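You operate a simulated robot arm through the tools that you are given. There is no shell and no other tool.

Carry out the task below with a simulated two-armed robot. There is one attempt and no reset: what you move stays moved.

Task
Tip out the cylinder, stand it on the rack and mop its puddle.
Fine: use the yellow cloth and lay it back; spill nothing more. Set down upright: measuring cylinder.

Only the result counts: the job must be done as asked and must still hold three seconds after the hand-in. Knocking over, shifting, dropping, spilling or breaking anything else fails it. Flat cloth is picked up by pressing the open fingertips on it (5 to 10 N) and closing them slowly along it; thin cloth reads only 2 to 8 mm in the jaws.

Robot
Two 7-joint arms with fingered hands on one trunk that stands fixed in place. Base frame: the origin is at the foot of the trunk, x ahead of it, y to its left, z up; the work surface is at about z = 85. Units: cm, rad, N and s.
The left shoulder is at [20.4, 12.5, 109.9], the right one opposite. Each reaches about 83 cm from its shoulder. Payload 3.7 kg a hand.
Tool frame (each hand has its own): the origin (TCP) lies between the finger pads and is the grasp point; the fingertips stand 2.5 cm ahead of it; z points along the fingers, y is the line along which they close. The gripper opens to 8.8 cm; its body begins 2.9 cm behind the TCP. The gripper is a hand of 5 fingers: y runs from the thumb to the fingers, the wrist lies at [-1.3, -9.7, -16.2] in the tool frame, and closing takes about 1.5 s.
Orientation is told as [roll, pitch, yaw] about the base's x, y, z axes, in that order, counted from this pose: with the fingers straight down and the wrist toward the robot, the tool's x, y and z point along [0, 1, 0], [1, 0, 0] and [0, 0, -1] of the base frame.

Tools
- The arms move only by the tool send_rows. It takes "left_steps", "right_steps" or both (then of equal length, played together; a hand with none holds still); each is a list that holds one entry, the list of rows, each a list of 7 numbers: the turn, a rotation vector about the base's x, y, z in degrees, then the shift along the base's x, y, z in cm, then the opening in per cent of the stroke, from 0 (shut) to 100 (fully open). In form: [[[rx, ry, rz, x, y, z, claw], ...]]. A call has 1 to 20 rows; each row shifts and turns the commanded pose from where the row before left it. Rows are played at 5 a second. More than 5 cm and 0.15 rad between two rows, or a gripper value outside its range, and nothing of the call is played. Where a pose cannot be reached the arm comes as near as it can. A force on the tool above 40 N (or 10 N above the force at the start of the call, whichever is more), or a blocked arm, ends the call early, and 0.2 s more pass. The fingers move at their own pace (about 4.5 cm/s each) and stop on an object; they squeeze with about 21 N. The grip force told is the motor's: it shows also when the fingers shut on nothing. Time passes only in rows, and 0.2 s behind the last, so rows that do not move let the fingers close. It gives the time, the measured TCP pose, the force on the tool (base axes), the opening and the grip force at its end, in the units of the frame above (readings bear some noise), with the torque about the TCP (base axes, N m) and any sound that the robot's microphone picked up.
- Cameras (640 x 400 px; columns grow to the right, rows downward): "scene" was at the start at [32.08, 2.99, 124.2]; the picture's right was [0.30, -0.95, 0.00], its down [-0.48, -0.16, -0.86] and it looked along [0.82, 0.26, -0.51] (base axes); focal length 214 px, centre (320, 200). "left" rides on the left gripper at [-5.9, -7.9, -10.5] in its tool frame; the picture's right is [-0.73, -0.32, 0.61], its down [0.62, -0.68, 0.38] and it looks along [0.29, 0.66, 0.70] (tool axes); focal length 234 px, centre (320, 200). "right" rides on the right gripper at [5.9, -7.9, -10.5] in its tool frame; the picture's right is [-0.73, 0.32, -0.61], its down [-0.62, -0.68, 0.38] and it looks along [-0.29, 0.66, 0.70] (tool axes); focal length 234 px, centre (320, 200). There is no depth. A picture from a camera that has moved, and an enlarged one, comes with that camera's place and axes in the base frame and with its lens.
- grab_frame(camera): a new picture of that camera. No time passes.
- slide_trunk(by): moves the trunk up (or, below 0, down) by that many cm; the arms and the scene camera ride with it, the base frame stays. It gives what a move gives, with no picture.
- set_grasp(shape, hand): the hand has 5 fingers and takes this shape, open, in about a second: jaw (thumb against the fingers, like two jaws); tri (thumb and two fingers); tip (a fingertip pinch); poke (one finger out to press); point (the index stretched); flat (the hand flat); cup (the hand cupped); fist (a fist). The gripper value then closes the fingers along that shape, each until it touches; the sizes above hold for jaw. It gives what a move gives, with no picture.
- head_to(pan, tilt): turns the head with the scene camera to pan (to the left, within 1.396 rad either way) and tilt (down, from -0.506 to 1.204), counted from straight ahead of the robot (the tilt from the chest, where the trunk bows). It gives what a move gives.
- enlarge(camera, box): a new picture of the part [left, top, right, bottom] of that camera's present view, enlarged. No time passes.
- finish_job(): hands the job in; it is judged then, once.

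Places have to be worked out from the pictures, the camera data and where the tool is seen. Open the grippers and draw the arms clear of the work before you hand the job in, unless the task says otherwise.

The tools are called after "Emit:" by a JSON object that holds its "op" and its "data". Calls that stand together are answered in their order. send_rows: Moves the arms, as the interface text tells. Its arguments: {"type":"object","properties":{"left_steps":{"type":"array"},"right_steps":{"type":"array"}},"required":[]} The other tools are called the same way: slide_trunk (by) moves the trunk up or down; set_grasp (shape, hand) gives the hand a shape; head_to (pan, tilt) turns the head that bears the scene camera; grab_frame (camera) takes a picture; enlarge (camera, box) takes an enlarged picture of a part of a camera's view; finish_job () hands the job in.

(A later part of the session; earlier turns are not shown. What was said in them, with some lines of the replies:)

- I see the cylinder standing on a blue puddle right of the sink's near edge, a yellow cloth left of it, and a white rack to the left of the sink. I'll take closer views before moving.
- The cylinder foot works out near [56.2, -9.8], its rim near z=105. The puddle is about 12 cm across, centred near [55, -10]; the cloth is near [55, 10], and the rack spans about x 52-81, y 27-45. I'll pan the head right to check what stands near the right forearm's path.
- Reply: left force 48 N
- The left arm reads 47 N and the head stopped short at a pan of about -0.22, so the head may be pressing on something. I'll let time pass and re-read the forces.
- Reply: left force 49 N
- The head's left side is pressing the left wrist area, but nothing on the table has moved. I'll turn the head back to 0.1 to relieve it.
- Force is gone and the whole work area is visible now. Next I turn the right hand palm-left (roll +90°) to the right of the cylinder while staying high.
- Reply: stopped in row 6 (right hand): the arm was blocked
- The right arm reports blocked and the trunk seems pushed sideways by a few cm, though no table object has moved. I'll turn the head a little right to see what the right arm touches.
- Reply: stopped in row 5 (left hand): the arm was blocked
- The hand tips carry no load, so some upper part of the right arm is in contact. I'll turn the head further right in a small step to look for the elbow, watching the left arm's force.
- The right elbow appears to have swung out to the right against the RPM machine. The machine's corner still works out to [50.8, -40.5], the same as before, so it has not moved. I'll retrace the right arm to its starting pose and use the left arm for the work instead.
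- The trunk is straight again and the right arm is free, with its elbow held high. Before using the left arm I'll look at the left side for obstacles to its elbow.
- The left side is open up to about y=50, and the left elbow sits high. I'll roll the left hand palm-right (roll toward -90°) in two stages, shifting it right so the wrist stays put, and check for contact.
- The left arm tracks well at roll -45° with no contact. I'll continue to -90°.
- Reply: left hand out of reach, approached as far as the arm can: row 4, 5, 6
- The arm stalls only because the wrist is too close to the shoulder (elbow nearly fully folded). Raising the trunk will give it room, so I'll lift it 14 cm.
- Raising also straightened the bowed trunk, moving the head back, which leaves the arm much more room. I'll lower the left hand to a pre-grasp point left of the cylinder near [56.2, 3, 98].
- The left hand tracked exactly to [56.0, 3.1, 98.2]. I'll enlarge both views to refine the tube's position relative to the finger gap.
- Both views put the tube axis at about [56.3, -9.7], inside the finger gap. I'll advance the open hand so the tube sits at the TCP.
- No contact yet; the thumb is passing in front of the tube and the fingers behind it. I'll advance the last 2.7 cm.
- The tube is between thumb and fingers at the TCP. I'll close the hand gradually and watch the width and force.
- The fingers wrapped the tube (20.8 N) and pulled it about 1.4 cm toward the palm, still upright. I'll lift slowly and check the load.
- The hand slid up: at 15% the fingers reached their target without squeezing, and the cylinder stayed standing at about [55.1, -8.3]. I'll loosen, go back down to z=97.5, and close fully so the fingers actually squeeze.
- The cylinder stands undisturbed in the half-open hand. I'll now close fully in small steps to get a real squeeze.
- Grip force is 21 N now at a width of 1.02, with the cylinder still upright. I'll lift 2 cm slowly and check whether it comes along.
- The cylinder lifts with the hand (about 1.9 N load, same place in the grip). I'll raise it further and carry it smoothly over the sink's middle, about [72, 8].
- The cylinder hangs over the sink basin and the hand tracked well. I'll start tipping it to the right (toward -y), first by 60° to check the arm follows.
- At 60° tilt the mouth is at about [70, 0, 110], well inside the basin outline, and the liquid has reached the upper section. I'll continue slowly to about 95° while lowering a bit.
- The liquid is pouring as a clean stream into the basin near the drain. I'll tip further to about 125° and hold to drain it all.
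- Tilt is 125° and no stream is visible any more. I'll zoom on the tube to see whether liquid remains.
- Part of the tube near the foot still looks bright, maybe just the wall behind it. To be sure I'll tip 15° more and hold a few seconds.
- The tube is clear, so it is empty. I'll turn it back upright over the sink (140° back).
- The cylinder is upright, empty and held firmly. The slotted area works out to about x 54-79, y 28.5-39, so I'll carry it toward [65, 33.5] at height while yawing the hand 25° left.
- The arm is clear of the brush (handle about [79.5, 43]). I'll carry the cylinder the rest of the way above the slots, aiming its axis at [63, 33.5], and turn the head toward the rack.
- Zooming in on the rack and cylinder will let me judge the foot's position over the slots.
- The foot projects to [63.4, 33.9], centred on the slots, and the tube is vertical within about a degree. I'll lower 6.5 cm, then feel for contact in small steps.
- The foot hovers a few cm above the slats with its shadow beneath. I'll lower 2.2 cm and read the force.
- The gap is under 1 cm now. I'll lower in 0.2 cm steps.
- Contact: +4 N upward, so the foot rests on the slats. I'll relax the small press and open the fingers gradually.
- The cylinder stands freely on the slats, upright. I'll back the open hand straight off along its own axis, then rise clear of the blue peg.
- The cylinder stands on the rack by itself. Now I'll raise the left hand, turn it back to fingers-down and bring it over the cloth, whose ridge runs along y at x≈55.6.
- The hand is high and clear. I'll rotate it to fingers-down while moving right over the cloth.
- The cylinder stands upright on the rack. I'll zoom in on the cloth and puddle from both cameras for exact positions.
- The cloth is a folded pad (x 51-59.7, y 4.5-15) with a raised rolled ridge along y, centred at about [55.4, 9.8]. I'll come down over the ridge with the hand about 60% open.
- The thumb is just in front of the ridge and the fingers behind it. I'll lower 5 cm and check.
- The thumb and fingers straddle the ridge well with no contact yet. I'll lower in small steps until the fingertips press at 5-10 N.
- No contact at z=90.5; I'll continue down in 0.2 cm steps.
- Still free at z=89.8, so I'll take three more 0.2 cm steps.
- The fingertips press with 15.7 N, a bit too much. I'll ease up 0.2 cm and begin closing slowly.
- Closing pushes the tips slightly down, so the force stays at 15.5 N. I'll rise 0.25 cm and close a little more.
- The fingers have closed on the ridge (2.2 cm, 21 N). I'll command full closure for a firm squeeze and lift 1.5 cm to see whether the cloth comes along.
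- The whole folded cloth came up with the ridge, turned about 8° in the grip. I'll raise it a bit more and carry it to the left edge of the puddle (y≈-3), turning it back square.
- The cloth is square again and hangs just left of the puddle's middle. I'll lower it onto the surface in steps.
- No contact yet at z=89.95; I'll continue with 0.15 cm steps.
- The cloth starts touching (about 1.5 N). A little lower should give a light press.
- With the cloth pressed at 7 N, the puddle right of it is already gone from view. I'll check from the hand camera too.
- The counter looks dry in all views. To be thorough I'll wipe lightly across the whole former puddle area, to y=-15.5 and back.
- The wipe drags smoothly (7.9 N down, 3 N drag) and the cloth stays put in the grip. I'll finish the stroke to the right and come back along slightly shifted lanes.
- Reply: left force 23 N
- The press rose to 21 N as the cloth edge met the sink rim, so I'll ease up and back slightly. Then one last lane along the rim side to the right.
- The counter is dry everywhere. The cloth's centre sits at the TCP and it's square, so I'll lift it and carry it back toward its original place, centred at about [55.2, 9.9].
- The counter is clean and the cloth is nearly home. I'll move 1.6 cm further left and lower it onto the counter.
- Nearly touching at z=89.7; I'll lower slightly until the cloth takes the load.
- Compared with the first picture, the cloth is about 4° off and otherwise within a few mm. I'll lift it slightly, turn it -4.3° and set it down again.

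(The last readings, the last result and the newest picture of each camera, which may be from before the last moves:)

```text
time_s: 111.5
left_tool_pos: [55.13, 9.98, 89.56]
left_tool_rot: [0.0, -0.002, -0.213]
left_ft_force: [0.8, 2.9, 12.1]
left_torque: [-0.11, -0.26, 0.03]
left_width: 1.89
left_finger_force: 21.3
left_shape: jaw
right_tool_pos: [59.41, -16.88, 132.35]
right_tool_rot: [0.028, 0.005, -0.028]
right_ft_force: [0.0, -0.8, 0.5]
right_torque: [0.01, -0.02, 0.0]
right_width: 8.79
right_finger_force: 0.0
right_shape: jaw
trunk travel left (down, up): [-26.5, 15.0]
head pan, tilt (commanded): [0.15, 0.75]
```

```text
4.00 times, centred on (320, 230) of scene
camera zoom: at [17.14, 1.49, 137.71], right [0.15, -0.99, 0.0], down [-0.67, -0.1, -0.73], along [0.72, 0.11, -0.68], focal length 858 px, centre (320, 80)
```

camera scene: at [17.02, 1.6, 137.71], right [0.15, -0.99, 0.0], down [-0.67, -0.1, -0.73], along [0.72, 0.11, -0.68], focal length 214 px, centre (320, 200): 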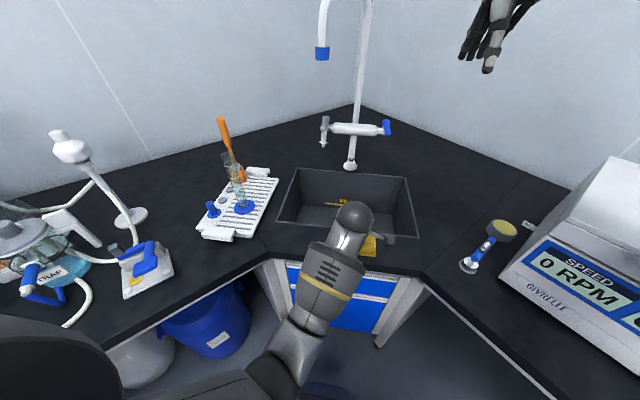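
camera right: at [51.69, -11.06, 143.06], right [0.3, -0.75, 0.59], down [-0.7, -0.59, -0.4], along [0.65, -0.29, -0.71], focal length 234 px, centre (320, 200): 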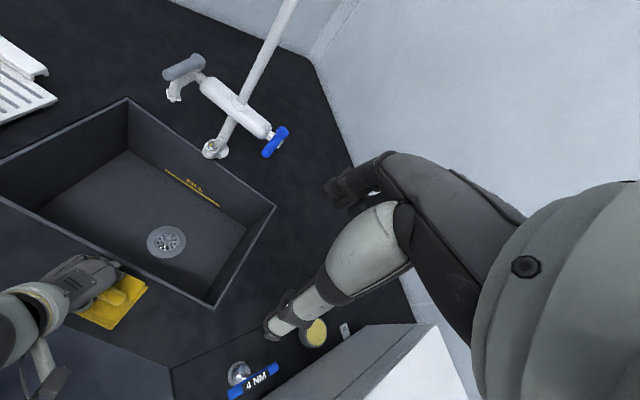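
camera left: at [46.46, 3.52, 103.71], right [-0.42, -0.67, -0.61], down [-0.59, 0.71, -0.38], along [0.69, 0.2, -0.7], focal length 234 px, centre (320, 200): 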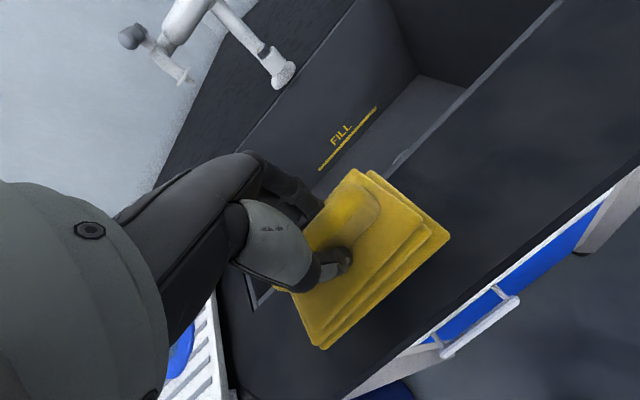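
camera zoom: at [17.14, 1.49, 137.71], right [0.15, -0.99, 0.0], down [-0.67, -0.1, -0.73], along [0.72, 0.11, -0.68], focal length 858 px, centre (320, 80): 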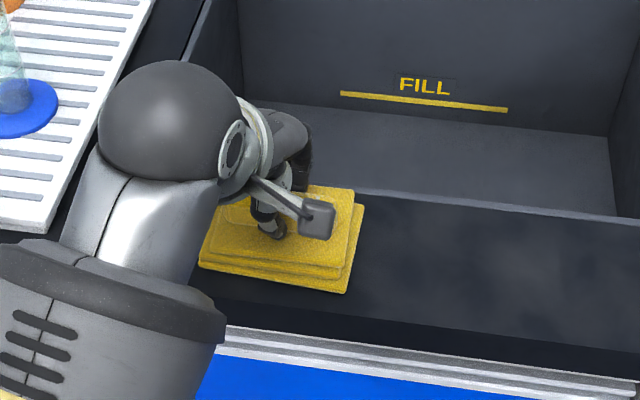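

The corners now match the original picture within a couple of pixels. I'll ease the press and open the fingers gently while rising a little.

Emit:
{"op": "send_rows", "data": {"left_steps": [[[0, 0, 0, 0, 0, 0.1, 0], [0, 0, 0, 0, 0, 0, 15], [0, 0, 0, 0, 0, 0, 24], [0, 0, 0, 0, 0, 0.05, 30], [0, 0, 0, 0, 0, 0.1, 36], [0, 0, 0, 0, 0, 0.15, 42], [0, 0, 0, 0, 0, 0.2, 48], [0, 0, 0, 0, 0, 0.3, 54], [0, 0, 0, 0, 0, 0.3, 60], [0, 0, 0, 0, 0, 0, 60], [0, 0, 0, 0, 0, 0, 60]]]}}

Emit:
{"op": "enlarge", "data": {"camera": "left", "box": [220, 130, 520, 360]}}

Emit:
{"op": "enlarge", "data": {"camera": "scene", "box": [250, 180, 390, 280]}}

```text
time_s: 113.9
left_tool_pos: [55.2, 10.13, 90.66]
left_tool_rot: [-0.001, 0.002, -0.214]
left_ft_force: [-0.1, 0.4, 0.3]
left_torque: [0.02, -0.01, 0.02]
left_width: 5.21
left_finger_force: 0.0
left_shape: jaw
right_tool_pos: [59.51, -16.88, 132.42]
right_tool_rot: [0.028, 0.005, -0.03]
right_ft_force: [-0.2, 0.4, 0.4]
right_torque: [-0.02, 0.0, 0.02]
right_width: 8.78
right_finger_force: 0.1
right_shape: jaw
trunk travel left (down, up): [-26.5, 15.0]
head pan, tilt (commanded): [0.15, 0.75]
```

```text
1.74 times, centred on (370, 245) of left
camera zoom: at [46.24, 5.9, 101.1], right [-0.47, -0.64, -0.61], down [-0.53, 0.75, -0.38], along [0.7, 0.14, -0.7], focal length 407 px, centre (233, 122)
```

zoom: 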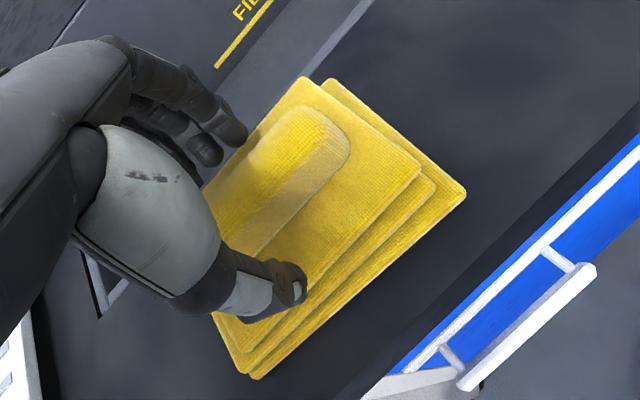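

```text
4.00 times, centred on (320, 230) of scene
camera zoom: at [17.25, 1.48, 137.67], right [0.15, -0.99, 0.0], down [-0.67, -0.1, -0.73], along [0.72, 0.11, -0.68], focal length 858 px, centre (320, 80)
```

zoom: 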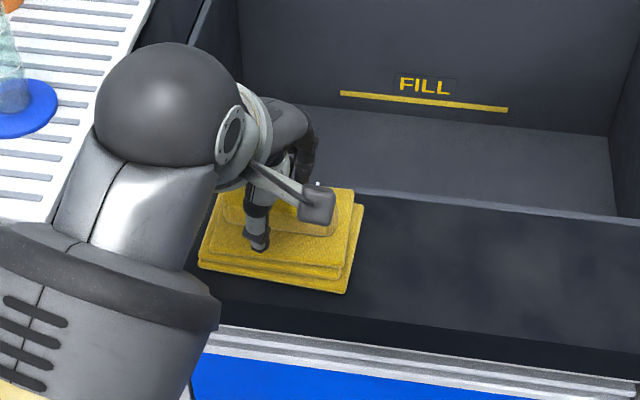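

The cloth is released in place and the fingers are clear. I'll rise straight up to about z=119.

Emit:
{"op": "send_rows", "data": {"left_steps": [[[0, 0, 0, 0, 0, 0.6, 60], [0, 0, 0, 0, 0, 1, 60], [0, 0, 0, 0, 0, 1.5, 60], [0, 0, 0, 0, 0, 2, 60], [0, 0, 0, 0, 0, 2, 70], [0, 0, 0, 0, 0, 2, 80], [0, 0, 0, 0, 0, 2, 90], [0, 0, 0, 0, 0, 2, 100], [0, 0, 0, 0, 0, 2, 100], [0, 0, 0, 0, 0, 2, 100], [0, 0, 0, 0, 0, 2, 100], [0, 0, 0, 0, 0, 2, 100], [0, 0, 0, 0, 0, 2, 100], [0, 0, 0, 0, 0, 2, 100], [0, 0, 0, 0, 0, 2, 100], [0, 0, 0, 0, 0, 1, 100], [0, 0, 0, 0, 0, 0, 100]]]}}

Emit:
{"op": "grab_frame", "data": {"camera": "scene"}}

Emit:
{"op": "grab_frame", "data": {"camera": "left"}}

```text
time_s: 117.5
left_tool_pos: [55.13, 9.97, 118.64]
left_tool_rot: [0.0, 0.003, -0.215]
left_ft_force: [0.3, -0.4, 0.6]
left_torque: [0.03, 0.02, -0.01]
left_width: 8.75
left_finger_force: 0.0
left_shape: jaw
right_tool_pos: [59.5, -16.83, 132.34]
right_tool_rot: [0.029, 0.003, -0.031]
right_ft_force: [0.0, 1.1, 0.4]
right_torque: [0.0, 0.0, 0.01]
right_width: 8.76
right_finger_force: 0.1
right_shape: jaw
trunk travel left (down, up): [-26.5, 15.0]
head pan, tilt (commanded): [0.15, 0.75]
```

```text
taken
camera scene: at [17.25, 1.49, 137.67], right [0.15, -0.99, 0.0], down [-0.67, -0.1, -0.73], along [0.72, 0.11, -0.68], focal length 214 px, centre (320, 200)
```

scene: 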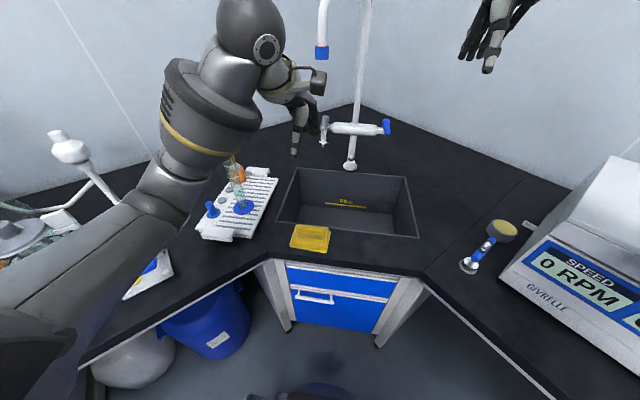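

```text
taken
camera left: at [46.13, 5.89, 129.19], right [-0.47, -0.64, -0.61], down [-0.53, 0.75, -0.38], along [0.7, 0.14, -0.7], focal length 234 px, centre (320, 200)
```

left: 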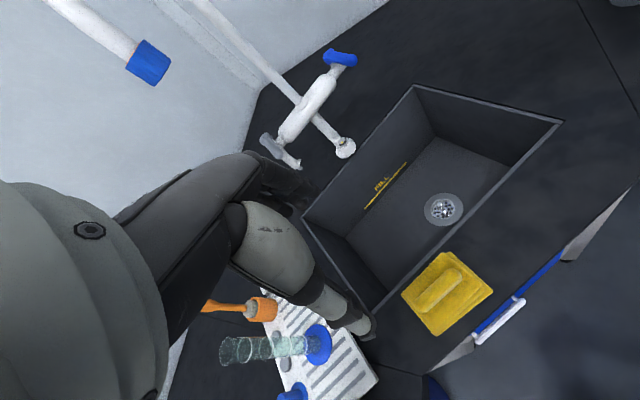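

The cloth lies in its place, the counter is dry and the cylinder stands on the rack. I'll zoom in for a last check of each.

Emit:
{"op": "enlarge", "data": {"camera": "scene", "box": [180, 140, 300, 250]}}

Emit:
{"op": "enlarge", "data": {"camera": "scene", "box": [270, 200, 420, 290]}}

Emit:
{"op": "enlarge", "data": {"camera": "left", "box": [180, 200, 560, 400]}}

```text
3.64 times, centred on (240, 195) of scene
camera zoom: at [17.25, 1.49, 137.67], right [0.15, -0.99, 0.0], down [-0.67, -0.1, -0.73], along [0.72, 0.11, -0.68], focal length 780 px, centre (611, 218)
```

zoom: 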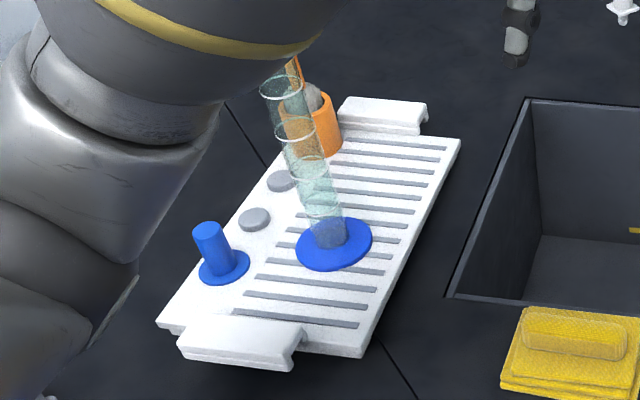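

```text
4.27 times, centred on (345, 245) of scene
camera zoom: at [17.25, 1.49, 137.67], right [0.15, -0.99, 0.0], down [-0.67, -0.1, -0.73], along [0.72, 0.11, -0.68], focal length 915 px, centre (213, 8)
```

zoom: 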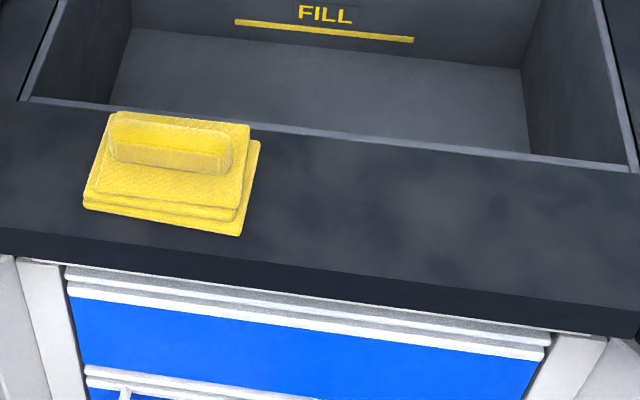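

```text
1.68 times, centred on (370, 300) of left
camera zoom: at [46.13, 5.89, 129.19], right [-0.47, -0.64, -0.61], down [-0.53, 0.75, -0.38], along [0.7, 0.14, -0.7], focal length 394 px, centre (236, 32)
```

zoom: 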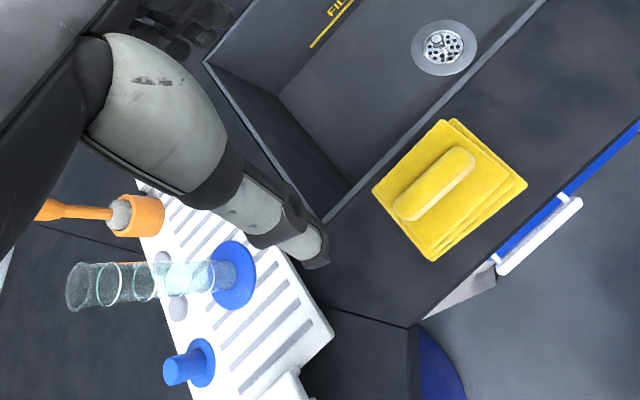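

All checks agree: the cylinder is empty and upright on the slats, the cloth's corners match the original picture, and the counter is dry. I'll draw the left hand back and slightly up, clear of the work.

Emit:
{"op": "send_rows", "data": {"left_steps": [[[0, 0, 3, -0.8, 0.4, 0.5, 100], [0, 0, 3, -1, 0.5, 0.5, 100], [0, 0, 3, -1, 0.5, 0.5, 100], [0, 0, 3, -1, 0.5, 0.5, 100], [0, 0, 0, -1, 0.5, 0.5, 100], [0, 0, 0, -1, 0.5, 0.5, 100], [0, 0, 0, -0.8, 0.4, 0.3, 100], [0, 0, 0, 0, 0, 0, 100], [0, 0, 0, 0, 0, 0, 100]]]}}

Emit:
{"op": "grab_frame", "data": {"camera": "scene"}}

```text
time_s: 119.5
left_tool_pos: [48.45, 13.23, 122.12]
left_tool_rot: [0.0, 0.001, -0.003]
left_ft_force: [0.1, -0.4, -0.4]
left_torque: [-0.01, 0.0, 0.03]
left_width: 8.76
left_finger_force: 0.1
left_shape: jaw
right_tool_pos: [59.49, -16.94, 132.42]
right_tool_rot: [0.028, 0.005, -0.029]
right_ft_force: [-0.3, 0.5, 0.2]
right_torque: [0.02, 0.03, 0.0]
right_width: 8.8
right_finger_force: 0.1
right_shape: jaw
trunk travel left (down, up): [-26.5, 15.0]
head pan, tilt (commanded): [0.15, 0.75]
```

```text
taken
camera scene: at [17.24, 1.49, 137.67], right [0.15, -0.99, 0.0], down [-0.67, -0.1, -0.73], along [0.72, 0.11, -0.68], focal length 214 px, centre (320, 200)
```

scene: 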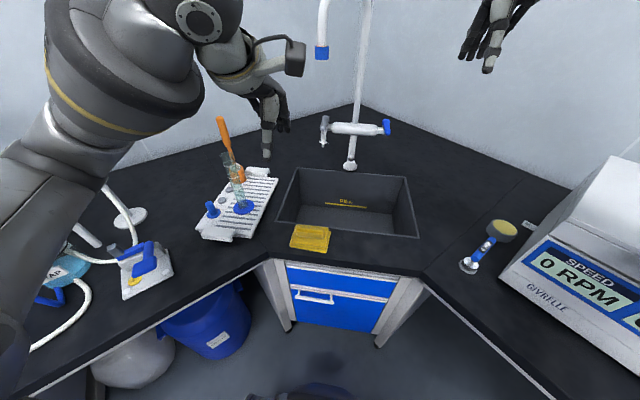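

Both hands are open and clear of the work. The cylinder stands upright on the rack, the puddle is gone, and the cloth is back in place, so I'm handing the job in.

Emit:
{"op": "finish_job", "data": {}}

```text
The job is handed in.
```

I emptied the measuring cylinder into the sink and stood it upright on the rack's slats. I mopped up the puddle with the yellow cloth and laid the cloth back where it was. The job is handed in; I haven't seen a verdict on it.

- **Cylinder:** I tipped it to about 140° over the basin until it looked clear inside. The stream fell near the drain and I saw no drops outside the sink.
- **Puddle:** It disappeared from view as soon as the cloth was pressed on it. I wiped over the area a few more times anyway, and the counter looks dry in every view.
- **Cloth:** Its corners match the first picture to within a couple of pixels.

Two contacts happened early on:

- **Head and left arm:** The head pressed against the left arm when I turned it, with no effect on the table.
- **Right elbow:** The arm stopped as blocked when I rolled the right hand, probably with the elbow against the RPM machine. My position estimates put the machine's corner in the same place just after the contact as before it, to within my measuring error. I then did all the handling with the left arm.
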